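You operate a simulated robot arm through the tools that you are given. There is no shell and no other tool. Be economical: measure what you need, move in short steps, check, and stop when the job is done.

The job below is to be done with a simulated robot arm. You get a single attempt, and the scene is never put back.

Task
Warm the red curler for one run in the 70C well, eject it and stand it back.
Fine: seat it before you press RUN; wait till the lamp is out before EJECT; lift it by its cap. Set down upright: what you pick out.

It is judged by the outcome, as a careful person would: the job done as asked, and still so three seconds after it is handed in. It fails if anything else is knocked over, pushed out of place, dropped, spilled or broken. A push-on lid holds only when it is set on centred and level and pressed home; a screw cap is set on level and turned clockwise until tight.

Robot
A 6-joint arm with a two-finger parallel gripper, fixed in place. Base frame: the origin is at the foot of the arm, x ahead of it, y to its left, z up. Lengths are in m, angles in degrees, forces in N, time in s.
With the tool pointing down near the work surface it reaches from about 0.14 to 0.74 m from the base axis. Its first joint turns from -166.0 to 166.0 degrees. Payload 3.91 kg.
The TCP is the grasp point between the finger pads, 0.03 m short of the fingertips. In the tool frame z runs along the fingers and y along their closing line. The gripper opens to 0.11 m. The fingers are 0.02 m wide and 0.01 m thick; the gripper's body (0.048 by 0.112 m) begins 0.055 m behind the TCP.
Orientation is that of the tool frame in the base frame, as [roll, pitch, yaw] about the fixed x, y, z axes, in that order (R = Rz(yaw) Ry(pitch) Rx(roll)). With the fingers straight down and closing along the base's y, the tool's x points along the base's -x, its y along +y and its z along -z.

Tools
- The arm moves only by the tool step_arm. Its argument "motion" is text: rows parted by semicolons, each of 7 numbers parted by spaces: the shift along the tool's x, y, z in m, then the turn, a rotation vector about the tool's x, y, z in degrees, then the finger opening in m, from 0 to 0.11. In form: tx ty tz ax ay az gripper; .... A call has 1 to 12 rows; each row is the pose to reach, as a shift and turn from the pose commanded when the call began, along the tool's axes at that moment. A row lasts 0.2 s, in which the tool goes at most 0.05 m and 8.6 degrees; a call with a longer step from one row to the next is refused whole, and so is a gripper value outside its range. Where a pose cannot be reached the arm comes as near as it can. A force on the tool above 60 N (or 10 N above the force at the start of the call, whichever is more), or a blocked arm, ends the call early, and 0.2 s more pass. Each finger travels about 0.045 m/s and halts on what it meets, pressing with about 41 N; the grip force reading is that of the motor and also rises with nothing between the fingers. The clock runs only during rows and for 0.2 s after the last one: add rows that repeat a pose to give the fingers time. It gives the time, the measured TCP pose, the force on the tool (base axes), the opening and the grip force at its end, in the units of the frame above (readings bear some noise), with the torque about the TCP (base axes, N m) and any sound that the robot's microphone picked up.
- Cameras (640 x 400 px; columns grow to the right, rows downward): "scene" is fixed at [0.0546, -0.4949, 1.4912]; the picture's right is [0.92, -0.40, 0.00], its down [-0.14, -0.32, -0.94] and it looks along [0.38, 0.86, -0.35] (base axes); focal length 309 px, centre (320, 200). "wrist" rides on the gripper at [0.071, 0.022, -0.107] in the tool frame; the picture's right is [-0.29, 0.96, 0.00], its down [-0.76, -0.23, -0.61] and it looks along [-0.58, -0.18, 0.79] (tool axes); focal length 243 px, centre (320, 200).
- grab_frame(camera): a new picture of that camera. No time passes.
- slide_trunk(by): slides the trunk up (or, below 0, down) by that many m; the arm rides with it, the base frame stays. It gives what a move gives, with no picture.
- measure_at(camera, pixels): for up to 12 pixels [column, row] of the newest picture of that camera ("zoom" is the newest enlarged one), the place [x, y, z] in the base frame of the surface seen there, good to about 0.003 m, but the place of the scene camera against the robot may be out by one fixed shift of up to 0.012 m in any direction. No time passes.
- enlarge(camera, box): a new picture of the part [left, top, right, bottom] of that camera's present view, enlarged. No time passes.
- job_done(): hands the job in; it is judged then, once.

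Work in short steps. Measure before you move; look again where a grasp or a placing could have gone wrong, and mend it. You have 80 turns and 54 pictures in all, those below and enlarged ones among them. Open the gripper and draw the arm clear of the work before you hand the job in, unless the task says otherwise; then end with one line.

The tools are called after "Emit:" as name(argument=value, ...) on one line, values as JSON. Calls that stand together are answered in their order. step_arm: Moves the arm, as the interface text tells. Its arguments: {"type":"object","properties":{"motion":{"type":"string"}},"required":["motion"]} The other tools are called the same way: slide_trunk (by) slides the trunk up or down; grab_frame (camera) takes a picture; measure_at (camera, pixels) gives the place of the surface under pixels of a picture; enlarge (camera, box) takes an enlarged picture of a part of a camera's view; job_done () hands the job in.

At the start:

```text
clock: 0.0
ee_pos: [0.2707, 0.2913, 1.2191]
orientation: [-180.0, 0.0, -180.0]
wrist_force: [0.0, -0.7, 0.7]
ft_torque: [0.02, 0.0, 0.01]
gripper_width: 0.1098
gripper_force: 0.0
trunk travel left (down, up): [-0.525, 0.065]
```

scene: 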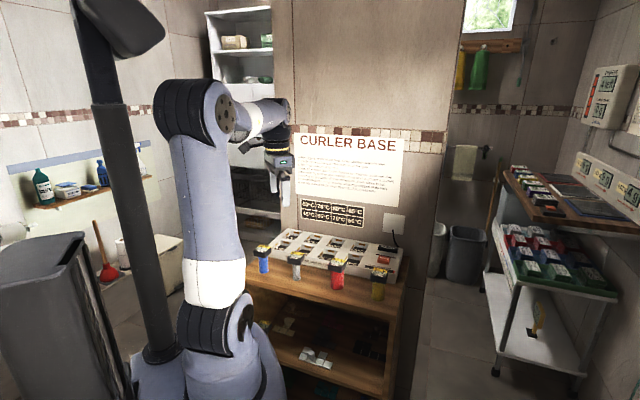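
wrist: 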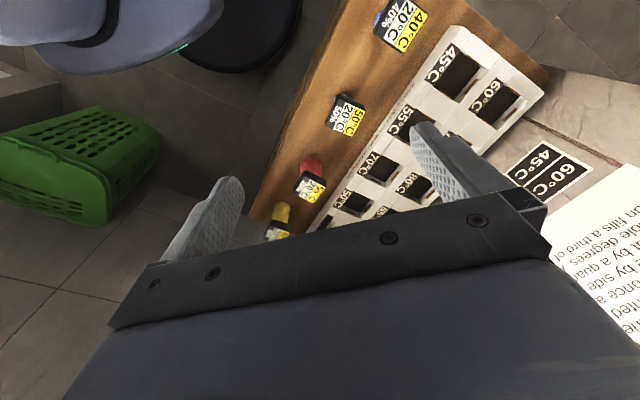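

The scene shows a curler base near (340,255), with the red curler near (337,268). I'll enlarge the base and the poster to read them.

Emit:
enlarge(camera="scene", box=[240, 220, 420, 320])

Emit:
enlarge(camera="scene", box=[285, 125, 425, 235])

```text
3.56 times, centred on (330, 270) of scene
```

zoom: 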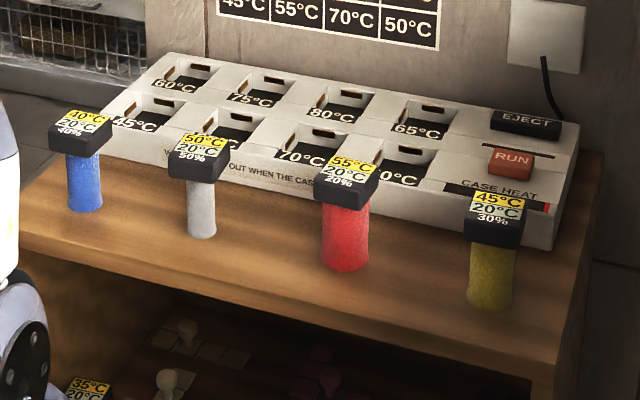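

```text
3.64 times, centred on (355, 180) of scene
```

zoom: 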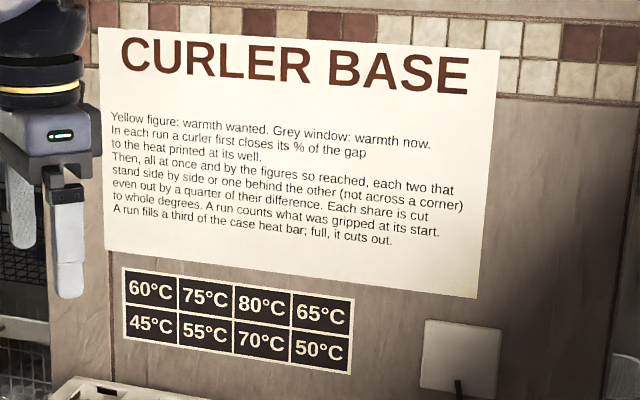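

The front row reads 45, 55, 70, 50 and RUN and EJECT are at the right. I'll zoom in further on the case text and the red curler.

Emit:
enlarge(camera="scene", box=[280, 235, 400, 310])

```text
5.33 times, centred on (340, 272) of scene
```

zoom: 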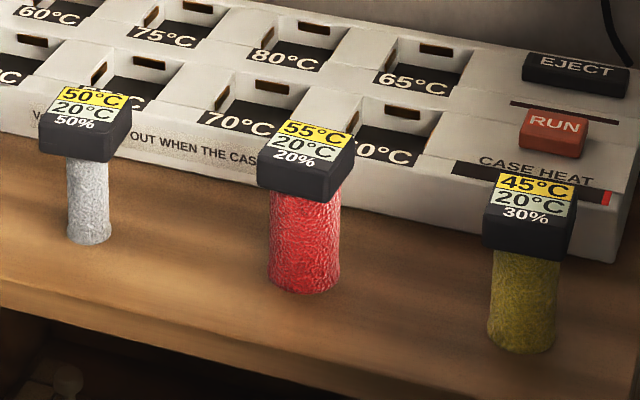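

Now I measure the red cap's corners, its foot, the 70 well rim, the buttons and the table.

Emit:
measure_at(camera="zoom", pixels=[[288, 122], [354, 137], [326, 176], [258, 160], [305, 280], [200, 240], [305, 149], [555, 128], [577, 65], [97, 103], [530, 187], [400, 262]])

Emit:
measure_at(camera="zoom", pixels=[[237, 77], [326, 98], [198, 120], [240, 120], [270, 118], [285, 100], [268, 88], [292, 140], [220, 95], [345, 105], [180, 100], [320, 115]])

```text
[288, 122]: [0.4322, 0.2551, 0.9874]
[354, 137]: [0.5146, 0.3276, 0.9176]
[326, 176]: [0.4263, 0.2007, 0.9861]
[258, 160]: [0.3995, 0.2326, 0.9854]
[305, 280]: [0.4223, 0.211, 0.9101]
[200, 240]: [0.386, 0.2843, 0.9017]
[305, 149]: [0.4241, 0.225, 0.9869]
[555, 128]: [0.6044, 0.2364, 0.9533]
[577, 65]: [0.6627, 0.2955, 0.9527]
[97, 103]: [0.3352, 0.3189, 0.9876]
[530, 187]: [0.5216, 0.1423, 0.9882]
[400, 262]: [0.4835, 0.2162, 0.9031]
```

```text
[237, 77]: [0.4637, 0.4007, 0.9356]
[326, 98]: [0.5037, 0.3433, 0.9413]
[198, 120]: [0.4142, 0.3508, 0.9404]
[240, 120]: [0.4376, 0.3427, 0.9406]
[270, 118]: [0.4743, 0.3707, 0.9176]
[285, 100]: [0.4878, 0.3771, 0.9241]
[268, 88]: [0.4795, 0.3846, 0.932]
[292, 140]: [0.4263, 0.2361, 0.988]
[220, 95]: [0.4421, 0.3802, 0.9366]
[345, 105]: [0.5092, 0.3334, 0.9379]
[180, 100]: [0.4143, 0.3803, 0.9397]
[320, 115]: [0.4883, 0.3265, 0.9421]
```

The table is at z≈0.902, the cap top at 0.987 and the case top at 0.941. I'll enlarge the wrist view to look down into the wells.

Emit:
enlarge(camera="wrist", box=[260, 60, 480, 240])

```text
2.22 times, centred on (370, 150) of wrist
```

zoom: 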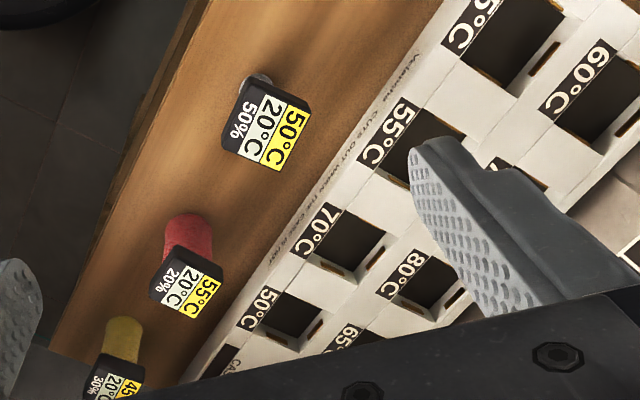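

The front wells are open pockets and the caps stand square to the case at about 45°. I'll turn the tool by 45° and hover between the red curler and the 70 well.

Emit:
step_arm(motion="-0.03 0 0 0 0 -7.5 0.11; -0.06 0 0 0 0 -15 0.11; -0.09 0 0 0 0 -22.5 0.11; -0.12 0 0 0 0 -30 0.11; -0.145 0 0 0 0 -37.5 0.11; -0.17 0 0 0 0 -45 0.11; -0.17 0 0 0 0 -45 0.11")

Emit:
grab_frame(camera="wrist")

```text
clock: 1.6
ee_pos: [0.4418, 0.2905, 1.22]
orientation: [180.0, -0.1, -134.9]
wrist_force: [-0.2, -0.3, 0.0]
ft_torque: [0.01, 0.04, 0.02]
gripper_width: 0.1098
gripper_force: 0.2
trunk travel left (down, up): [-0.525, 0.065]
```

```text
47 pictures are left
```

wrist: 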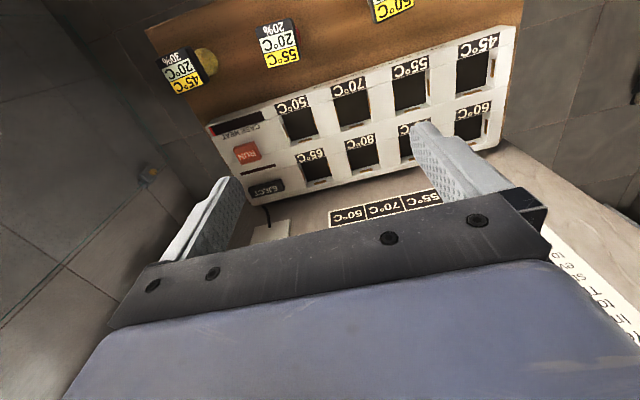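

All is in view: the red cap at (280,45), the 70 well at (352,105). I'll enlarge for measuring.

Emit:
enlarge(camera="wrist", box=[220, 0, 460, 150])

```text
2.67 times, centred on (340, 75) of wrist
```

zoom: 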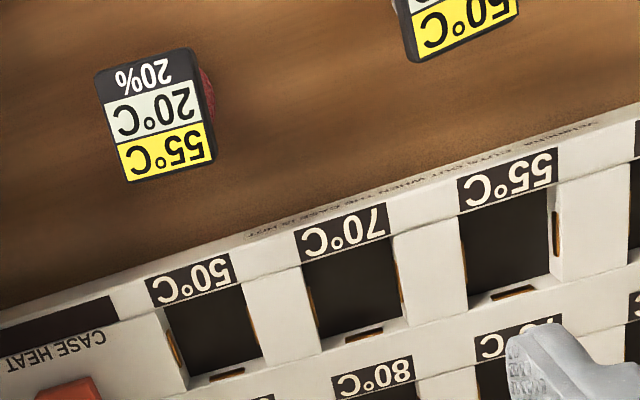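

Measuring the red cap's corners, the 70 well's rim corners and floor in this zoom.

Emit:
measure_at(camera="zoom", pixels=[[97, 76], [192, 50], [128, 180], [213, 156], [155, 115], [300, 264], [389, 236], [324, 352], [410, 322], [355, 290], [375, 305], [340, 315]])

Emit:
measure_at(camera="zoom", pixels=[[240, 100], [345, 232], [270, 310], [430, 280], [355, 348], [345, 250], [345, 262], [505, 235], [210, 330], [209, 100], [312, 300], [398, 270]])

```text
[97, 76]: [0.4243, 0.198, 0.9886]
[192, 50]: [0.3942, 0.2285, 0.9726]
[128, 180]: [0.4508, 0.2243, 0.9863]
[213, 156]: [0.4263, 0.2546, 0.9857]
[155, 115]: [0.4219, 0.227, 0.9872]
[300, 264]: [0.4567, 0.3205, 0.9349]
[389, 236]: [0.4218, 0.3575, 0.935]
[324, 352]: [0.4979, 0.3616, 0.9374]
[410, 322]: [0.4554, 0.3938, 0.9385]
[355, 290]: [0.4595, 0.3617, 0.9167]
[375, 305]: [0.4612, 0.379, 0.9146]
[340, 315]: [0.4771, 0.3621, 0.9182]
```

```text
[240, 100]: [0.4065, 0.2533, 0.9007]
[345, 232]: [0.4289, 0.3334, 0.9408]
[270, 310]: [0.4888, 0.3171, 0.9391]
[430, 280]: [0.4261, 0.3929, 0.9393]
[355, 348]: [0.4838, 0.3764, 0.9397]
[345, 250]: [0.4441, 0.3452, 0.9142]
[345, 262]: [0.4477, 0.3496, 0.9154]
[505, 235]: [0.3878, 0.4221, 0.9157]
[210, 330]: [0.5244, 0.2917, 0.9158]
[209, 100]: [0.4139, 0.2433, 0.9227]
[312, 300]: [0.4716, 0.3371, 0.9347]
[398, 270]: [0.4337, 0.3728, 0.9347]
```

Cap centre ≈(0.425,0.227), top 0.987; 70 well centre ≈(0.4565,0.3575), floor 0.916. I'll move above the red cap, down to z≈1.05, and check.

Emit:
step_arm(motion="0.03 -0.017 0.02 0 0 0 0.09; 0.057 -0.033 0.05 0 0 0 0.08; 0.057 -0.033 0.09 0 0 0 0.08; 0.057 -0.033 0.13 0 0 0 0.08; 0.057 -0.033 0.17 0 0 0 0.08; 0.057 -0.033 0.17 0 0 0 0.08")

Emit:
grab_frame(camera="wrist")

Emit:
grab_frame(camera="scene")

```text
clock: 3.0
ee_pos: [0.4247, 0.2266, 1.0499]
orientation: [179.9, 0.0, -135.0]
wrist_force: [0.8, -0.7, -0.2]
ft_torque: [0.02, -0.01, 0.01]
gripper_width: 0.0801
gripper_force: 0.1
trunk travel left (down, up): [-0.525, 0.065]
```

```text
45 pictures are left
```

wrist: 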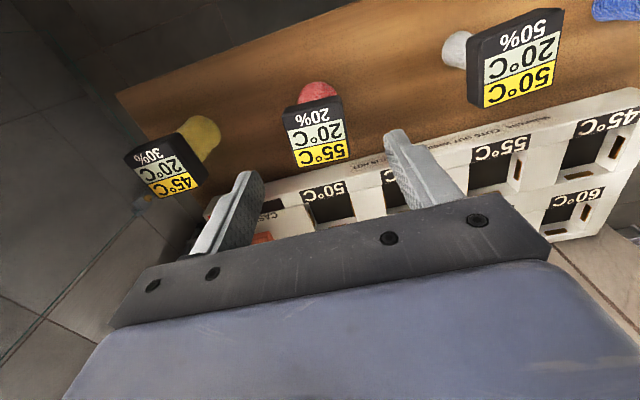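

```text
44 pictures are left
```

scene: 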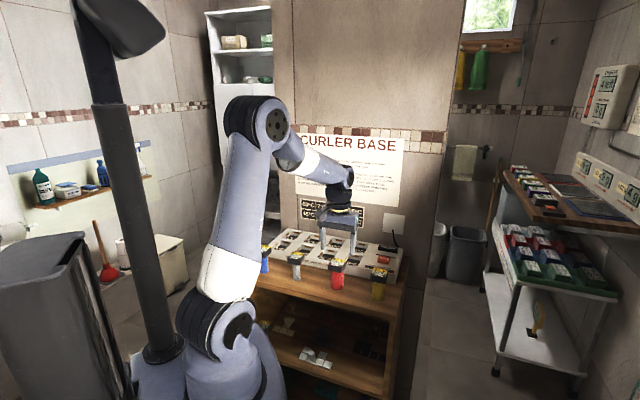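

Measuring the cap again from this nearer view to confirm the centring and thickness.

Emit:
enlarge(camera="wrist", box=[260, 70, 380, 180])

```text
3.64 times, centred on (320, 125) of wrist
```

zoom: 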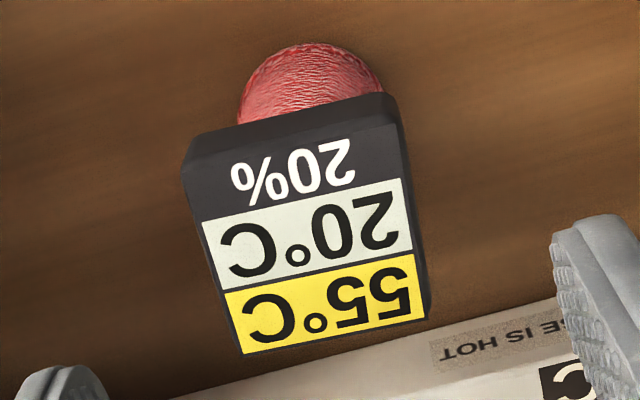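

Now I measure the top-face corners, the side face and the body.

Emit:
measure_at(camera="zoom", pixels=[[188, 163], [395, 122], [240, 350], [424, 316], [315, 220], [190, 140], [385, 97], [300, 90], [250, 80], [370, 65], [300, 115], [422, 260]])

```text
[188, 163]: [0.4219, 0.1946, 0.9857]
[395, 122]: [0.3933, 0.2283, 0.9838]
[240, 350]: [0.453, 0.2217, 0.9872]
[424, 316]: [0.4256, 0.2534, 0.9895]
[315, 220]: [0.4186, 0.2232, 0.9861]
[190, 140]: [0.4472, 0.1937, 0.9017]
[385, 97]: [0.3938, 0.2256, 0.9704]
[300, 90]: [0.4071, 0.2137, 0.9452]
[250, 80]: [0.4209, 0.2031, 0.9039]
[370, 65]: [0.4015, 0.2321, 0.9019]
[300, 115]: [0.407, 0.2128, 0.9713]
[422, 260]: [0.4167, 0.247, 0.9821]
```

The cap centre is (0.4235,0.2245) and its faces lie at about 130.5°. I'll turn the tool 4.5°, descend to z 0.978 and close on the cap.

Emit:
step_arm(motion="0.0025 -0.0006 0 0 0 4.5 0.08; 0.0025 -0.0006 0.03 0 0 4.5 0.08; 0.0025 -0.0006 0.055 0 0 4.5 0.08; 0.0025 -0.0006 0.072 0 0 4.5 0.08; 0.0025 -0.0006 0.072 0 0 4.5 0.08")

Emit:
grab_frame(camera="wrist")

```text
clock: 4.2
ee_pos: [0.4223, 0.225, 0.9779]
orientation: [180.0, 0.1, -139.4]
wrist_force: [0.1, 0.7, 0.2]
ft_torque: [0.01, -0.02, 0.03]
gripper_width: 0.0799
gripper_force: 0.0
trunk travel left (down, up): [-0.525, 0.065]
```

```text
42 pictures are left
```

wrist: 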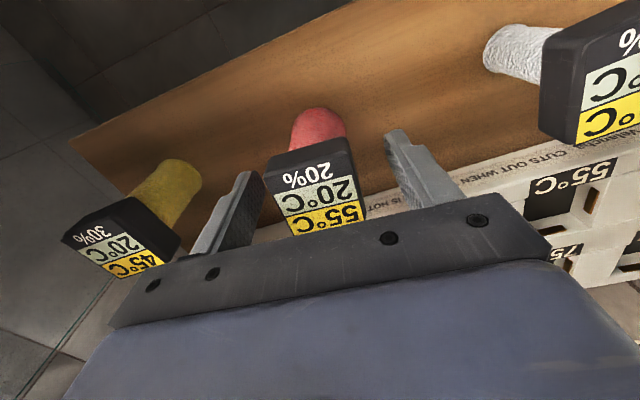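

The red cap sits squarely between the fingers at (315,185). Closing now.

Emit:
step_arm(motion="0 0 0 0 0 0 0.06; 0 0 0 0 0 0 0.045; 0 0 0 0 0 0 0.035; 0 0 0 0 0 0 0.03; 0 0 0 0 0 0 0.03")

```text
clock: 5.4
ee_pos: [0.4228, 0.2255, 0.9778]
orientation: [-180.0, 0.0, -139.4]
wrist_force: [0.4, -0.2, 0.4]
ft_torque: [0.0, 0.0, -0.03]
gripper_width: 0.0446
gripper_force: 40.8
trunk travel left (down, up): [-0.525, 0.065]
```

The grip is firm at 0.0446 m. I lift 0.09 straight up.

Emit:
step_arm(motion="0 0 -0.02 0 0 0 0.03; 0 0 -0.05 0 0 0 0.03; 0 0 -0.08 0 0 0 0.03; 0 0 -0.09 0 0 0 0.03; 0 0 -0.09 0 0 0 0.03")

Emit:
grab_frame(camera="wrist")

```text
clock: 6.6
ee_pos: [0.4228, 0.2254, 1.068]
orientation: [-180.0, 0.0, -139.5]
wrist_force: [0.0, 0.7, -0.1]
ft_torque: [-0.02, 0.0, 0.0]
gripper_width: 0.0302
gripper_force: 0.1
trunk travel left (down, up): [-0.525, 0.065]
```

```text
41 pictures are left
```

wrist: 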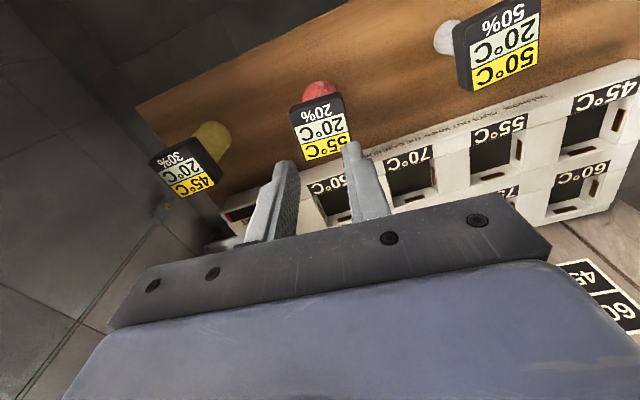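

The curler stayed standing at (320,125): the fingers slipped off. I look closer at the cap before trying again.

Emit:
enlarge(camera="wrist", box=[280, 70, 370, 170])

Emit:
enlarge(camera="scene", box=[310, 240, 370, 300])

```text
4.00 times, centred on (325, 120) of wrist
```

zoom: 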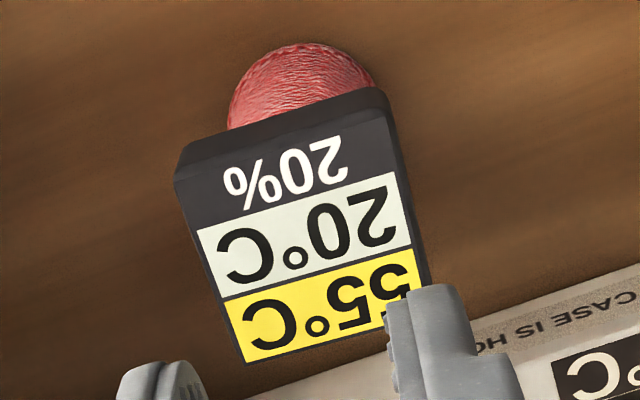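

```text
6.67 times, centred on (340, 270) of scene
```

zoom: 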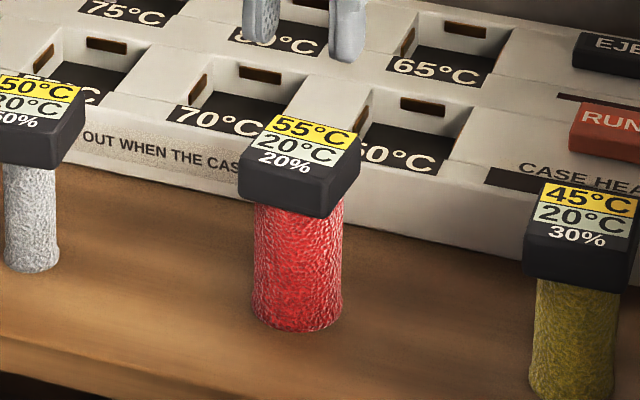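

The cap is still upright in place, with no visible taper. I'll reopen, grip lower (TCP z≈0.970) and lift slowly while watching the force.

Emit:
step_arm(motion="0 0 0 0 0 0 0.05; 0 0 0 0 0 0 0.07; 0 0 0 0 0 0 0.08; 0 0 0.04 0 0 0 0.08; 0 0 0.075 0 0 0 0.08; 0 0 0.098 0 0 0 0.08; 0 0 0.098 0 0 0 0.06; 0 0 0.098 0 0 0 0.045; 0 0 0.098 0 0 0 0.03; 0 0 0.098 0 0 0 0.0; 0 0 0.098 0 0 0 0; 0 0 0.098 0 0 0 0")

Emit:
step_arm(motion="0 0 -0.003 0 0 0 0; 0 0 -0.006 0 0 0 0; 0 0 -0.01 0 0 0 0; 0 0 -0.01 0 0 0 0")

Emit:
grab_frame(camera="wrist")

```text
clock: 9.2
ee_pos: [0.4233, 0.2243, 0.9685]
orientation: [-179.9, 0.0, -139.6]
wrist_force: [0.0, -0.3, 0.9]
ft_torque: [-0.02, -0.04, 0.01]
gripper_width: 0.0446
gripper_force: 41.5
trunk travel left (down, up): [-0.525, 0.065]
```

```text
clock: 10.2
ee_pos: [0.4241, 0.2252, 0.9789]
orientation: [180.0, 0.0, -139.4]
wrist_force: [0.3, 0.8, -1.3]
ft_torque: [-0.03, -0.02, 0.0]
gripper_width: 0.0445
gripper_force: 40.8
trunk travel left (down, up): [-0.525, 0.065]
```

```text
38 pictures are left
```

wrist: 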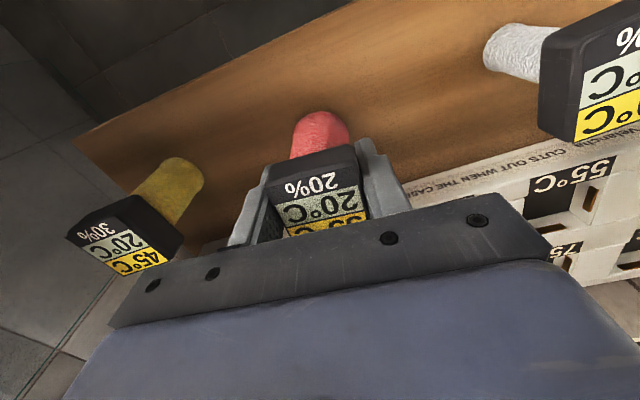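

The grip still reads 0.0445 after 10 mm. I measure whether the cap has risen.

Emit:
measure_at(camera="wrist", pixels=[[320, 205], [330, 190], [280, 195], [345, 165]])

Emit:
enlarge(camera="scene", box=[310, 240, 370, 300])

```text
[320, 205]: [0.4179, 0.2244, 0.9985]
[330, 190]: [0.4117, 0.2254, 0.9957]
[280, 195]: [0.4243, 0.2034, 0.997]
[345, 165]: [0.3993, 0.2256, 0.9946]
```

```text
6.67 times, centred on (340, 270) of scene
```

zoom: 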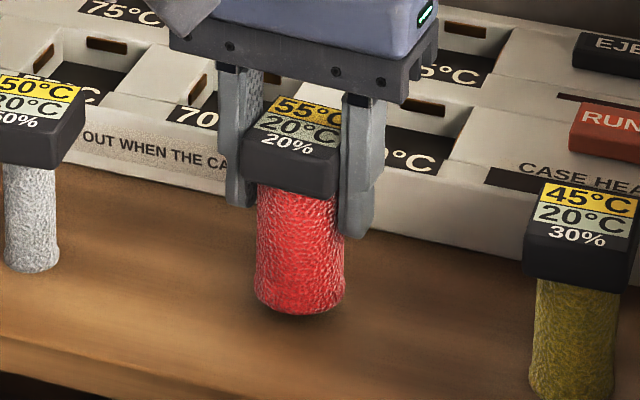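

The curler is up 10 mm and hanging. I keep lifting slowly.

Emit:
step_arm(motion="0 0 -0.004 0 0 0 0; 0 0 -0.009 0 0 0 0; 0 0 -0.014 0 0 0 0; 0 0 -0.019 0 0 0 0; 0 0 -0.024 0 0 0 0; 0 0 -0.029 0 0 0 0; 0 0 -0.034 0 0 0 0; 0 0 -0.039 0 0 0 0; 0 0 -0.044 0 0 0 0; 0 0 -0.048 0 0 0 0; 0 0 -0.05 0 0 0 0; 0 0 -0.05 0 0 0 0")

Emit:
grab_frame(camera="wrist")

```text
clock: 12.8
ee_pos: [0.4224, 0.2254, 1.0296]
orientation: [-179.9, 0.0, -139.4]
wrist_force: [0.3, 0.0, -2.3]
ft_torque: [-0.01, 0.0, 0.03]
gripper_width: 0.0448
gripper_force: 40.9
trunk travel left (down, up): [-0.525, 0.065]
```

```text
36 pictures are left
```

wrist: 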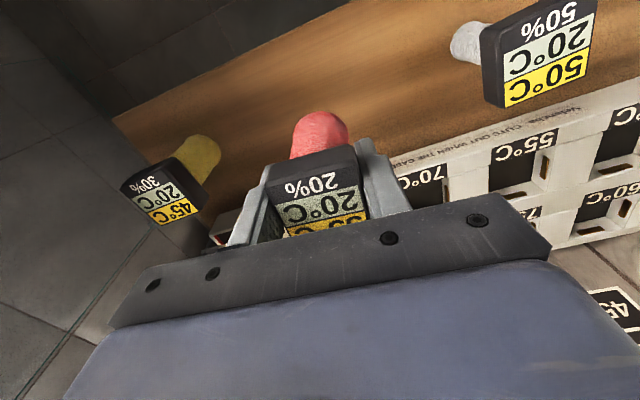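

Held firmly at 0.0448. I carry it slowly over the 70 well, squaring the tool to the case by 5.8°.

Emit:
step_arm(motion="-0.004 0.003 0 0 0 -0.3 0; -0.014 0.01 0 0 0 -0.8 0; -0.027 0.019 0 0 0 -1.5 0; -0.04 0.028 0 0 0 -2.2 0; -0.053 0.0375 0 0 0 -3 0; -0.066 0.0467 0 0 0 -3.6 0; -0.079 0.056 0 0 0 -4.2 0; -0.092 0.065 0 0 0 -4.8 0; -0.103 0.0728 0 0 0 -5.4 0; -0.109 0.077 0 0 0 -5.8 0; -0.1115 0.0786 0 0 0 -5.8 0; -0.1115 0.0786 0 0 0 -5.8 0")

Emit:
grab_frame(camera="wrist")

Emit:
enlarge(camera="scene", box=[280, 210, 400, 300])

```text
clock: 15.4
ee_pos: [0.4573, 0.3577, 1.0292]
orientation: [-180.0, 0.0, -133.6]
wrist_force: [0.1, -0.4, -2.8]
ft_torque: [0.0, 0.02, -0.04]
gripper_width: 0.0446
gripper_force: 40.6
trunk travel left (down, up): [-0.525, 0.065]
```

```text
35 pictures are left
```

wrist: 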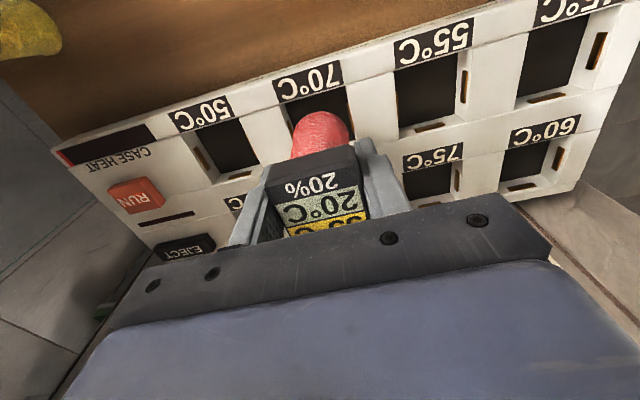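

```text
4.44 times, centred on (340, 255) of scene
```

zoom: 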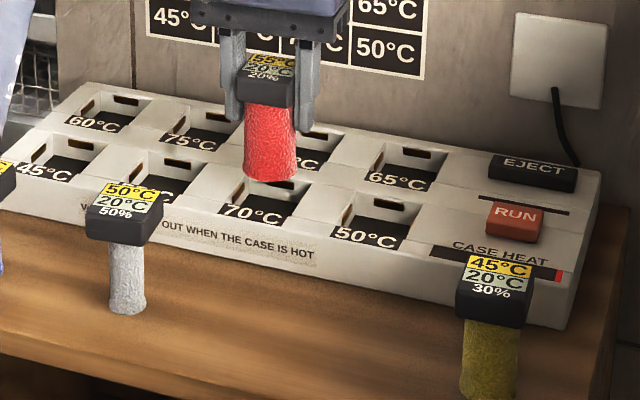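

The curler hangs over the 70 well. I use the neighbouring wells' rim corners in this closer view to double-check the 70 well's centre.

Emit:
measure_at(camera="wrist", pixels=[[394, 66], [468, 46], [408, 133], [476, 113], [180, 133], [236, 116], [213, 182], [280, 104], [345, 85], [430, 90], [225, 145], [310, 105]])

```text
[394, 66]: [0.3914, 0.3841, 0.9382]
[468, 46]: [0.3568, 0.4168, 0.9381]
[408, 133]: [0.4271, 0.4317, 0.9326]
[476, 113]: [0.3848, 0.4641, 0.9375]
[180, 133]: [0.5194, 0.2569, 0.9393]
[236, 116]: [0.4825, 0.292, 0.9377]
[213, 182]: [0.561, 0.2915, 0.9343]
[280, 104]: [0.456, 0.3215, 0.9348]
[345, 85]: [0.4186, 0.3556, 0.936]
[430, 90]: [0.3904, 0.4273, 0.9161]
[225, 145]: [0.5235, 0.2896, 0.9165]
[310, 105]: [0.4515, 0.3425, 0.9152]
```

The 70 well centre checks out at ≈(0.456,0.358). I lower the curler; contact is expected after about 46 mm.

Emit:
step_arm(motion="0 0 0.006 0 0 0 0; 0 0 0.014 0 0 0 0; 0 0 0.022 0 0 0 0; 0 0 0.03 0 0 0 0; 0 0 0.036 0 0 0 0; 0 0 0.04 0 0 0 0; 0 0 0.042 0 0 0 0; 0 0 0.042 0 0 0 0")

Emit:
enlarge(camera="scene", box=[290, 220, 380, 290])

```text
clock: 17.2
ee_pos: [0.4588, 0.3569, 0.9874]
orientation: [180.0, 0.1, -133.7]
wrist_force: [0.4, 1.3, -1.1]
ft_torque: [0.07, 0.05, -0.05]
gripper_width: 0.0444
gripper_force: 41.0
trunk travel left (down, up): [-0.525, 0.065]
```

```text
5.71 times, centred on (335, 255) of scene
```

zoom: 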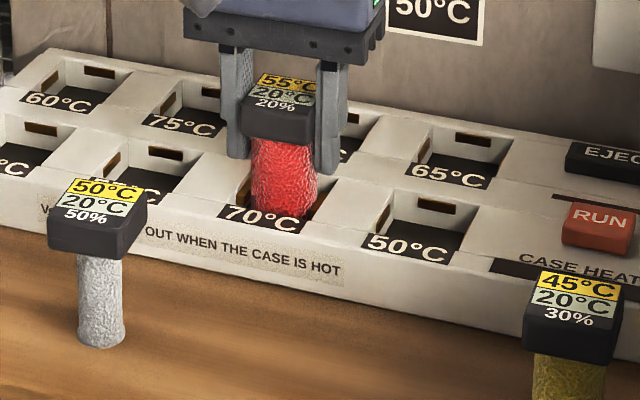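

It is entering the well centrally. I lower in 1 mm steps until it touches the floor.

Emit:
step_arm(motion="0 0 0.0015 0 0 0 0; 0 0 0.003 0 0 0 0; 0 0 0.004 0 0 0 0; 0 0 0.004 0 0 0 0")

```text
clock: 18.2
ee_pos: [0.4569, 0.3562, 0.9859]
orientation: [-180.0, 0.3, -133.7]
wrist_force: [0.6, -1.0, 27.9]
ft_torque: [-0.22, 0.25, 0.0]
gripper_width: 0.0448
gripper_force: 41.0
trunk travel left (down, up): [-0.525, 0.065]
```

Contact at z≈0.986 with 28 N. I check whether that is the floor or a rim before releasing.

Emit:
enlarge(camera="scene", box=[310, 235, 360, 275])

Emit:
grab_frame(camera="wrist")

```text
10.00 times, centred on (335, 255) of scene
```

zoom: 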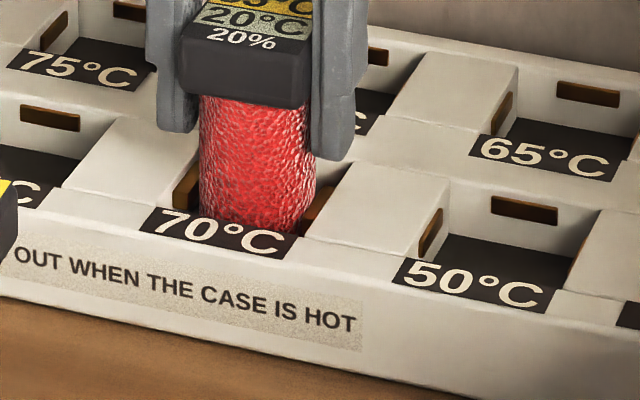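

```text
31 pictures are left
```

wrist: 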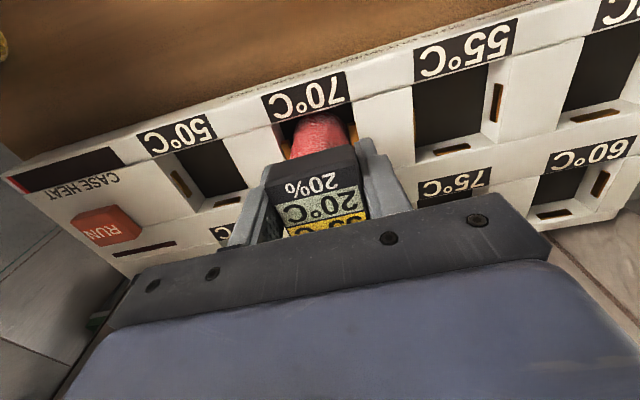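

The body is inside the well. I measure the cap-top height and the gap at the front.

Emit:
measure_at(camera="wrist", pixels=[[320, 205], [345, 190], [285, 200], [283, 140], [349, 120], [320, 125], [320, 112], [290, 130]])

```text
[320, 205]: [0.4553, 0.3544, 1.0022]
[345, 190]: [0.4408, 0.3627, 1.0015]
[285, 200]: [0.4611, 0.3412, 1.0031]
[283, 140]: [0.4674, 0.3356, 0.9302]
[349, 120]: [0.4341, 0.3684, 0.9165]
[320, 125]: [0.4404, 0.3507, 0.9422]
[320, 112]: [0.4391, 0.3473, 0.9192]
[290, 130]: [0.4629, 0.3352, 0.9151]
```

The cap top is at 1.002, so the bottom is at ≈0.917, on the floor. I relax the downward press, release and rise clear.

Emit:
step_arm(motion="0 0 -0.001 0 0 0 0; 0 0 -0.002 0 0 0 0; 0 0 -0.002 0 0 0 0.05; 0 0 -0.002 0 0 0 0.065; 0 0 -0.002 0 0 0 0.08; 0 0 -0.002 0 0 0 0.08; 0 0 -0.02 0 0 0 0.08; 0 0 -0.05 0 0 0 0.08; 0 0 -0.08 0 0 0 0.08; 0 0 -0.1 0 0 0 0.08; 0 0 -0.1 0 0 0 0.08")

Emit:
grab_frame(camera="wrist")

Emit:
enlarge(camera="scene", box=[300, 220, 410, 290])

```text
clock: 20.6
ee_pos: [0.4561, 0.3564, 1.0837]
orientation: [-180.0, 0.0, -133.7]
wrist_force: [-0.2, -0.6, -0.5]
ft_torque: [-0.01, 0.01, 0.0]
gripper_width: 0.0799
gripper_force: 0.0
trunk travel left (down, up): [-0.525, 0.065]
```

```text
30 pictures are left
```

wrist: 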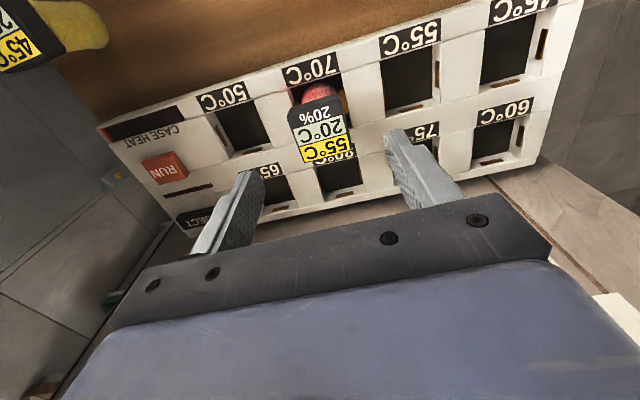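

```text
5.71 times, centred on (355, 255) of scene
```

zoom: 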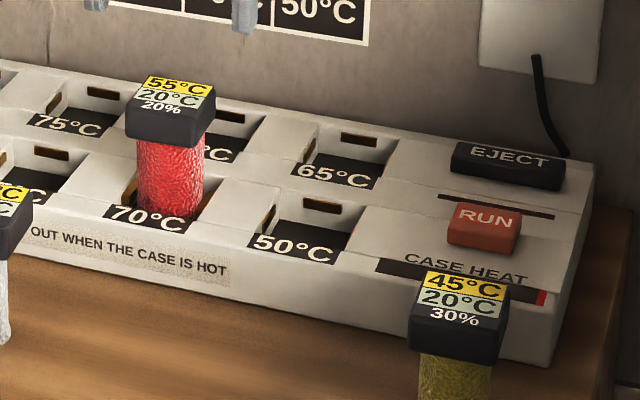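

The curler stands square in the 70 well, its cap reading upright. I measure RUN and EJECT through the wrist camera.

Emit:
measure_at(camera="wrist", pixels=[[165, 167], [150, 165], [178, 160], [160, 155], [168, 180], [195, 220], [188, 190], [320, 125], [318, 105], [305, 130], [340, 130]])

Emit:
measure_at(camera="zoom", pixels=[[455, 207], [523, 217], [512, 240], [449, 229], [487, 217], [457, 145], [565, 162], [562, 185], [453, 168], [508, 157], [495, 207], [175, 95]])

```text
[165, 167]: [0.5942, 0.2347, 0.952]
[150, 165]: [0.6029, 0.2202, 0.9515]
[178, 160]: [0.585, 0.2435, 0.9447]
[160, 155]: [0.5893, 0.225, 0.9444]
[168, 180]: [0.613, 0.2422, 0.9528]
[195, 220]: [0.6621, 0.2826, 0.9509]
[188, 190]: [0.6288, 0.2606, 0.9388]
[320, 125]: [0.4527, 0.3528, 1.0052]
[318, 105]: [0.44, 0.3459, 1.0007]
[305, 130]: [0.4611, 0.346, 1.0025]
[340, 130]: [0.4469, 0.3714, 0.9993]
```

```text
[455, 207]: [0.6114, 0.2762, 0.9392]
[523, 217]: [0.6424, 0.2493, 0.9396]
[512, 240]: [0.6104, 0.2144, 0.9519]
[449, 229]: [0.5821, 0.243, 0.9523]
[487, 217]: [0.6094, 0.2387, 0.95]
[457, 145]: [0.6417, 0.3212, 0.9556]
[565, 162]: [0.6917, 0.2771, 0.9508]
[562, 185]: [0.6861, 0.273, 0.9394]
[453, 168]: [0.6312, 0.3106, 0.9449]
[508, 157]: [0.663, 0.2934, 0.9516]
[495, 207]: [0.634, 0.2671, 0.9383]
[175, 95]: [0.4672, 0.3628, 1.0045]
```

RUN is at ≈(0.603,0.2355), top 0.952. I close the fingers while crossing over and come down to 18 mm above it.

Emit:
step_arm(motion="-0.003 -0.04 0 0 0 0 0.06; -0.006 -0.08 0 0 0 0 0.04; -0.009 -0.12 0 0 0 0 0.02; -0.0115 -0.16 0 0 0 0 0; -0.0134 -0.19 0 0 0 0 0; -0.0134 -0.19 0.03 0 0 0 0; -0.0134 -0.19 0.06 0 0 0 0; -0.0134 -0.19 0.084 0 0 0 0; -0.0134 -0.19 0.084 0 0 0 0")

Emit:
grab_frame(camera="wrist")

Emit:
enlarge(camera="scene", box=[300, 220, 410, 290])

```text
clock: 22.6
ee_pos: [0.6039, 0.2369, 0.9992]
orientation: [-180.0, 0.0, -133.8]
wrist_force: [0.2, 0.4, -0.4]
ft_torque: [-0.02, -0.03, 0.01]
gripper_width: 0.0
gripper_force: 37.7
trunk travel left (down, up): [-0.525, 0.065]
```

```text
28 pictures are left
```

wrist: 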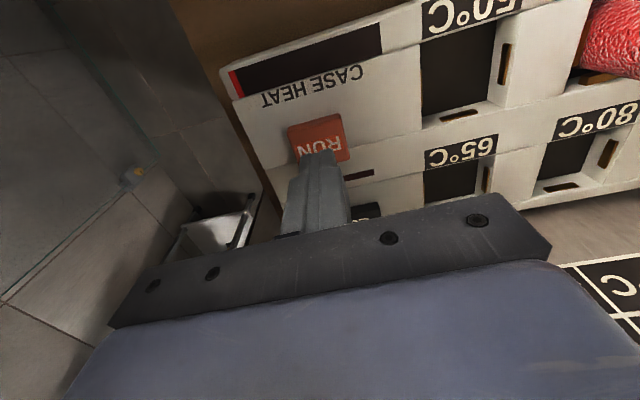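

```text
5.71 times, centred on (355, 255) of scene
```

zoom: 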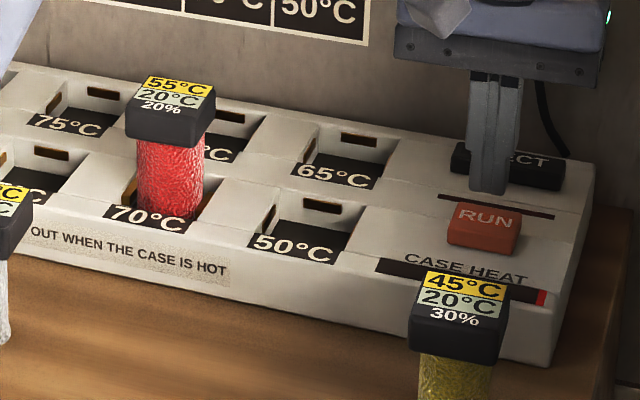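

The tip projects onto RUN's centre at (488,219) in the zoom. I press down to about 4 mm past its top and come back up.

Emit:
step_arm(motion="0 0 0.01 0 0 0 0; 0 0 0.015 0 0 0 0; 0 0 0.018 0 0 0 0; 0 0 0.021 0 0 0 0; 0 0 0.021 0 0 0 0")

Emit:
enlarge(camera="scene", box=[300, 220, 410, 290])

```text
clock: 23.8
ee_pos: [0.6045, 0.2342, 0.979]
orientation: [-180.0, 0.0, -133.7]
wrist_force: [0.7, 1.3, 1.1]
ft_torque: [0.02, 0.01, 0.0]
gripper_width: 0.0002
gripper_force: 37.3
trunk travel left (down, up): [-0.525, 0.065]
```

```text
5.71 times, centred on (355, 255) of scene
```

zoom: 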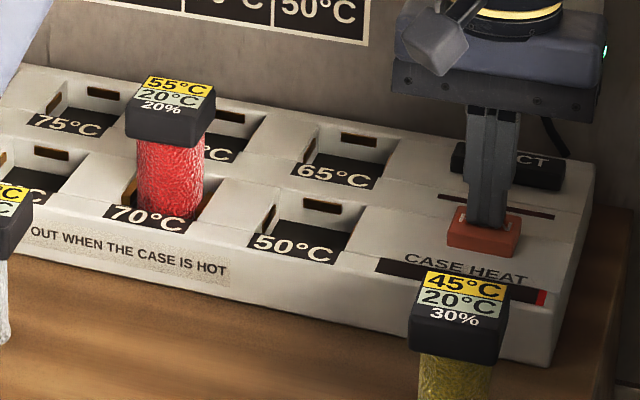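

Light contact only (about 1 N), no run yet. I press a bit further.

Emit:
step_arm(motion="0 0 0.002 0 0 0 0; 0 0 0.004 0 0 0 0; 0 0 0.004 0 0 0 0")

Emit:
enlarge(camera="scene", box=[300, 220, 410, 290])

```text
clock: 24.6
ee_pos: [0.6029, 0.236, 0.9744]
orientation: [180.0, 0.1, -133.7]
wrist_force: [0.3, 1.3, 4.2]
ft_torque: [0.06, 0.02, 0.01]
gripper_width: 0.0
gripper_force: 37.8
trunk travel left (down, up): [-0.525, 0.065]
heard: click
```

```text
5.71 times, centred on (355, 255) of scene
```

zoom: 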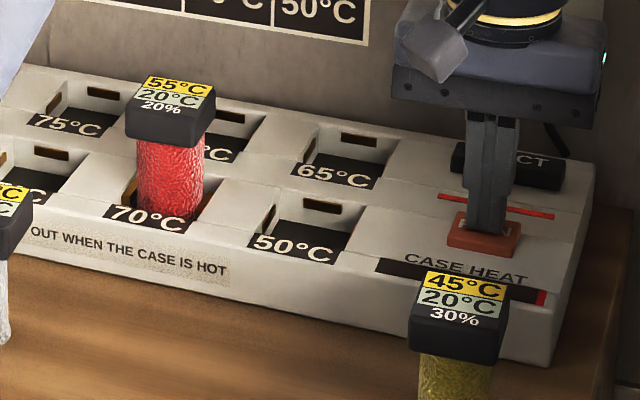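

A click, and the strip lamp at (495,207) is lit: the run has begun. I rise and wait beside EJECT.

Emit:
step_arm(motion="0 0 -0.02 0 0 0 0; 0 0 -0.055 0 0 0 0; -0.04 -0.001 -0.055 0 0 0 0; -0.076 -0.002 -0.055 0 0 0 0; -0.076 -0.002 -0.055 0 0 0 0; -0.076 -0.002 -0.055 0 0 0 0; -0.076 -0.002 -0.055 0 0 0 0; -0.076 -0.002 -0.055 0 0 0 0; -0.076 -0.002 -0.055 0 0 0 0; -0.076 -0.002 -0.055 0 0 0 0; -0.076 -0.002 -0.055 0 0 0 0; -0.076 -0.002 -0.055 0 0 0 0")

Emit:
enlarge(camera="scene", box=[300, 220, 410, 290])

Emit:
grab_frame(camera="wrist")

```text
clock: 27.2
ee_pos: [0.6579, 0.2886, 1.0303]
orientation: [179.9, 0.1, -133.8]
wrist_force: [-0.2, 0.3, -0.2]
ft_torque: [0.0, 0.01, -0.01]
gripper_width: 0.0
gripper_force: 38.0
trunk travel left (down, up): [-0.525, 0.065]
```

```text
5.71 times, centred on (355, 255) of scene
```

zoom: 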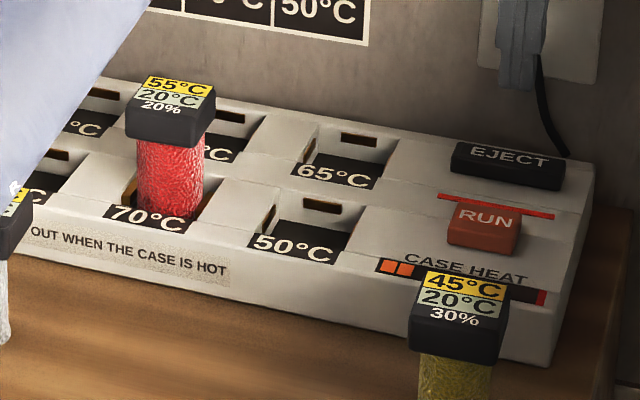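

```text
23 pictures are left
```

wrist: 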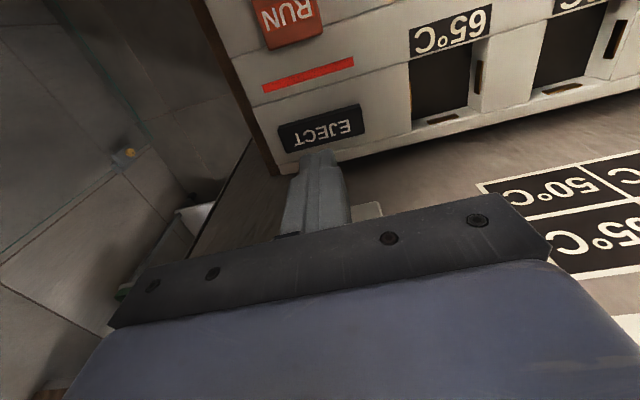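

Lamp still lit with two heat cells; I measure EJECT precisely while waiting.

Emit:
measure_at(camera="wrist", pixels=[[320, 130], [282, 130], [358, 108], [288, 150], [362, 133]])

Emit:
step_arm(motion="0 0 0 0 0 0 0; 0 0 0 0 0 0 0; 0 0 0 0 0 0 0; 0 0 0 0 0 0 0; 0 0 0 0 0 0 0; 0 0 0 0 0 0 0; 0 0 0 0 0 0 0; 0 0 0 0 0 0 0; 0 0 0 0 0 0 0; 0 0 0 0 0 0 0; 0 0 0 0 0 0 0; 0 0 0 0 0 0 0")

Emit:
step_arm(motion="0 0 0 0 0 0 0; 0 0 0 0 0 0 0; 0 0 0 0 0 0 0; 0 0 0 0 0 0 0; 0 0 0 0 0 0 0; 0 0 0 0 0 0 0; 0 0 0 0 0 0 0; 0 0 0 0 0 0 0; 0 0 0 0 0 0 0; 0 0 0 0 0 0 0; 0 0 0 0 0 0 0; 0 0 0 0 0 0 0")

Emit:
enlarge(camera="scene", box=[300, 220, 410, 290])

```text
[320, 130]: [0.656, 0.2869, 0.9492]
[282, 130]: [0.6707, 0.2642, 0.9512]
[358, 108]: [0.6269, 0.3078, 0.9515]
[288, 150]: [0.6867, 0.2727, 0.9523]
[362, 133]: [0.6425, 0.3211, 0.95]
```

```text
clock: 29.8
ee_pos: [0.6581, 0.2884, 1.0286]
orientation: [180.0, 0.0, -133.7]
wrist_force: [0.5, 0.1, 0.7]
ft_torque: [0.02, 0.01, 0.02]
gripper_width: 0.0001
gripper_force: 38.0
trunk travel left (down, up): [-0.525, 0.065]
```

```text
clock: 32.4
ee_pos: [0.6584, 0.2883, 1.0296]
orientation: [-180.0, 0.0, -133.7]
wrist_force: [-0.3, -0.4, 0.2]
ft_torque: [0.01, -0.04, 0.01]
gripper_width: 0.0001
gripper_force: 37.5
trunk travel left (down, up): [-0.525, 0.065]
```

```text
5.71 times, centred on (355, 255) of scene
```

zoom: 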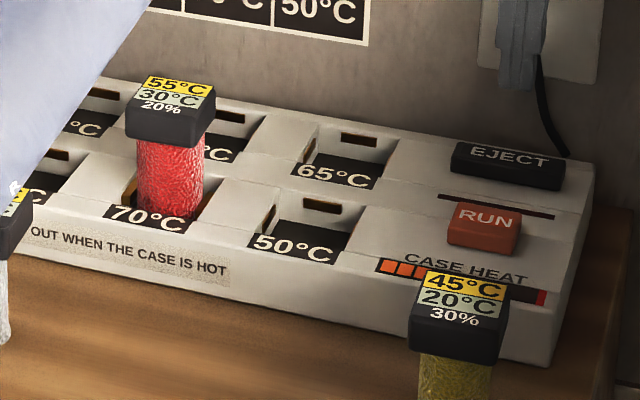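

The lamp is out and the red cap reads 30 °C. EJECT's centre is ≈(0.657,0.290), right under the tip; I press it.

Emit:
step_arm(motion="0 0 0.02 0 0 0 0; 0 0 0.04 0 0 0 0; 0 0 0.047 0 0 0 0; 0 0 0.05 0 0 0 0; 0 0 0.053 0 0 0 0; 0 0 0.055 0 0 0 0; 0 0 0.055 0 0 0 0")

```text
clock: 34.0
ee_pos: [0.6579, 0.2888, 0.9748]
orientation: [179.9, -0.1, -133.7]
wrist_force: [0.7, 0.2, 3.4]
ft_torque: [0.01, -0.02, 0.0]
gripper_width: 0.0
gripper_force: 37.6
trunk travel left (down, up): [-0.525, 0.065]
heard: click
```

A click. I rise clear and look at the case and the curler.

Emit:
step_arm(motion="0 0 -0.02 0 0 0 0; 0 0 -0.06 0 0 0 0; 0 0 -0.105 0 0 0 0; 0 0 -0.11 0 0 0 0; 0 0 -0.11 0 0 0 0")

Emit:
enlarge(camera="scene", box=[300, 220, 410, 290])

```text
clock: 35.2
ee_pos: [0.6579, 0.2906, 1.0853]
orientation: [179.9, 0.0, -133.8]
wrist_force: [0.3, 0.6, 0.3]
ft_torque: [-0.04, 0.01, 0.02]
gripper_width: 0.0003
gripper_force: 38.2
trunk travel left (down, up): [-0.525, 0.065]
```

```text
5.71 times, centred on (355, 255) of scene
```

zoom: 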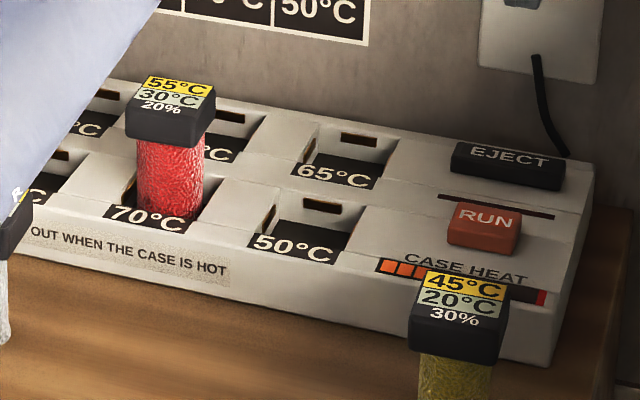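

Case is idle and the curler still upright. I go back above it, fingers opening, and check alignment.

Emit:
step_arm(motion="0.015 0.032 0 0 0 0 0.02; 0.03 0.064 0 0 0 0 0.04; 0.045 0.096 0 0 0 0 0.06; 0.06 0.128 0 0 0 0 0.08; 0.075 0.16 0 0 0 0 0.08; 0.0905 0.1916 0 0 0 0 0.08; 0.0905 0.1916 0 0 0 0 0.08")

Emit:
enlarge(camera="wrist", box=[260, 60, 380, 180])

```text
clock: 36.8
ee_pos: [0.455, 0.3578, 1.0843]
orientation: [180.0, 0.0, -133.6]
wrist_force: [-0.2, -0.6, -0.1]
ft_torque: [0.02, -0.01, -0.01]
gripper_width: 0.0799
gripper_force: 0.1
trunk travel left (down, up): [-0.525, 0.065]
```

```text
3.33 times, centred on (320, 120) of wrist
```

zoom: 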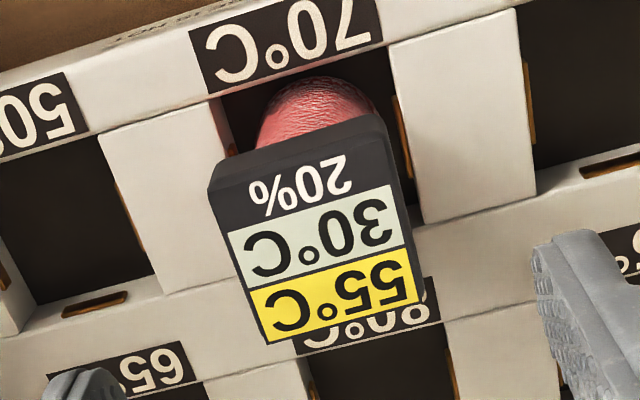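

Measuring the cap's top corners in this zoom.

Emit:
measure_at(camera="zoom", pixels=[[214, 186], [389, 146], [266, 340], [420, 302], [315, 240]])

```text
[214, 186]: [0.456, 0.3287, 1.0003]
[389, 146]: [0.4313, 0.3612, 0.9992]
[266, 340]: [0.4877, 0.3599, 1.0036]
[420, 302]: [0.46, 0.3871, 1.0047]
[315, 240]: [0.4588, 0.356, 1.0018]
```

The cap centre is ≈(0.458,0.358), nearly square to the tool. I descend to z≈0.984 and close on the cap.

Emit:
step_arm(motion="-0.0015 0 0.03 0 0 0 0.08; -0.0015 0 0.06 0 0 0 0.08; -0.0015 0 0.085 0 0 0 0.08; -0.0015 0 0.101 0 0 0 0.08; -0.0015 0 0.101 0 0 0 0.06; -0.0015 0 0.101 0 0 0 0.045; -0.0015 0 0.101 0 0 0 0.03; -0.0015 0 0.101 0 0 0 0; -0.0015 0 0.101 0 0 0 0; -0.0015 0 0.101 0 0 0 0")

Emit:
step_arm(motion="0 0 -0.002 0 0 0 0; 0 0 -0.004 0 0 0 0; 0 0 -0.007 0 0 0 0; 0 0 -0.01 0 0 0 0; 0 0 -0.01 0 0 0 0")

Emit:
grab_frame(camera="wrist")

```text
clock: 39.0
ee_pos: [0.459, 0.3569, 0.9816]
orientation: [180.0, 0.1, -133.7]
wrist_force: [-0.2, -0.9, 0.1]
ft_torque: [0.04, 0.01, -0.01]
gripper_width: 0.0443
gripper_force: 41.6
trunk travel left (down, up): [-0.525, 0.065]
```

```text
clock: 40.2
ee_pos: [0.4569, 0.3566, 0.9928]
orientation: [180.0, -0.1, -133.7]
wrist_force: [-0.1, 0.2, -1.3]
ft_torque: [0.0, -0.03, 0.0]
gripper_width: 0.044
gripper_force: 40.8
trunk travel left (down, up): [-0.525, 0.065]
```

```text
19 pictures are left
```

wrist: 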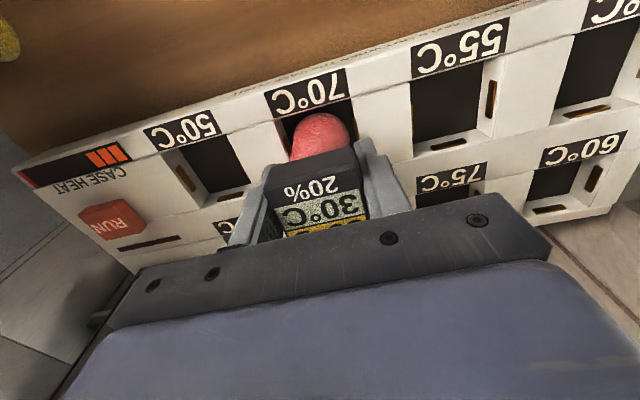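

The cap rose with the fingers at 0.044. I keep lifting slowly to clear the case.

Emit:
step_arm(motion="0 0 -0.004 0 0 0 0; 0 0 -0.009 0 0 0 0; 0 0 -0.014 0 0 0 0; 0 0 -0.019 0 0 0 0; 0 0 -0.024 0 0 0 0; 0 0 -0.029 0 0 0 0; 0 0 -0.034 0 0 0 0; 0 0 -0.039 0 0 0 0; 0 0 -0.044 0 0 0 0; 0 0 -0.048 0 0 0 0; 0 0 -0.05 0 0 0 0; 0 0 -0.05 0 0 0 0")

Emit:
grab_frame(camera="wrist")

```text
clock: 42.8
ee_pos: [0.4574, 0.3573, 1.0435]
orientation: [-180.0, 0.0, -133.8]
wrist_force: [-0.1, 0.6, -2.1]
ft_torque: [0.02, 0.04, 0.0]
gripper_width: 0.0442
gripper_force: 41.1
trunk travel left (down, up): [-0.525, 0.065]
```

```text
18 pictures are left
```

wrist: 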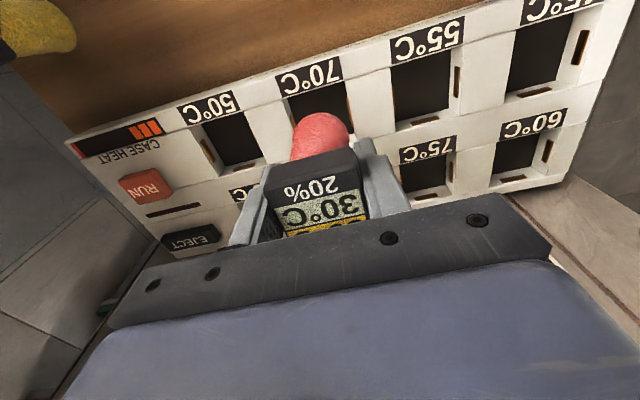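

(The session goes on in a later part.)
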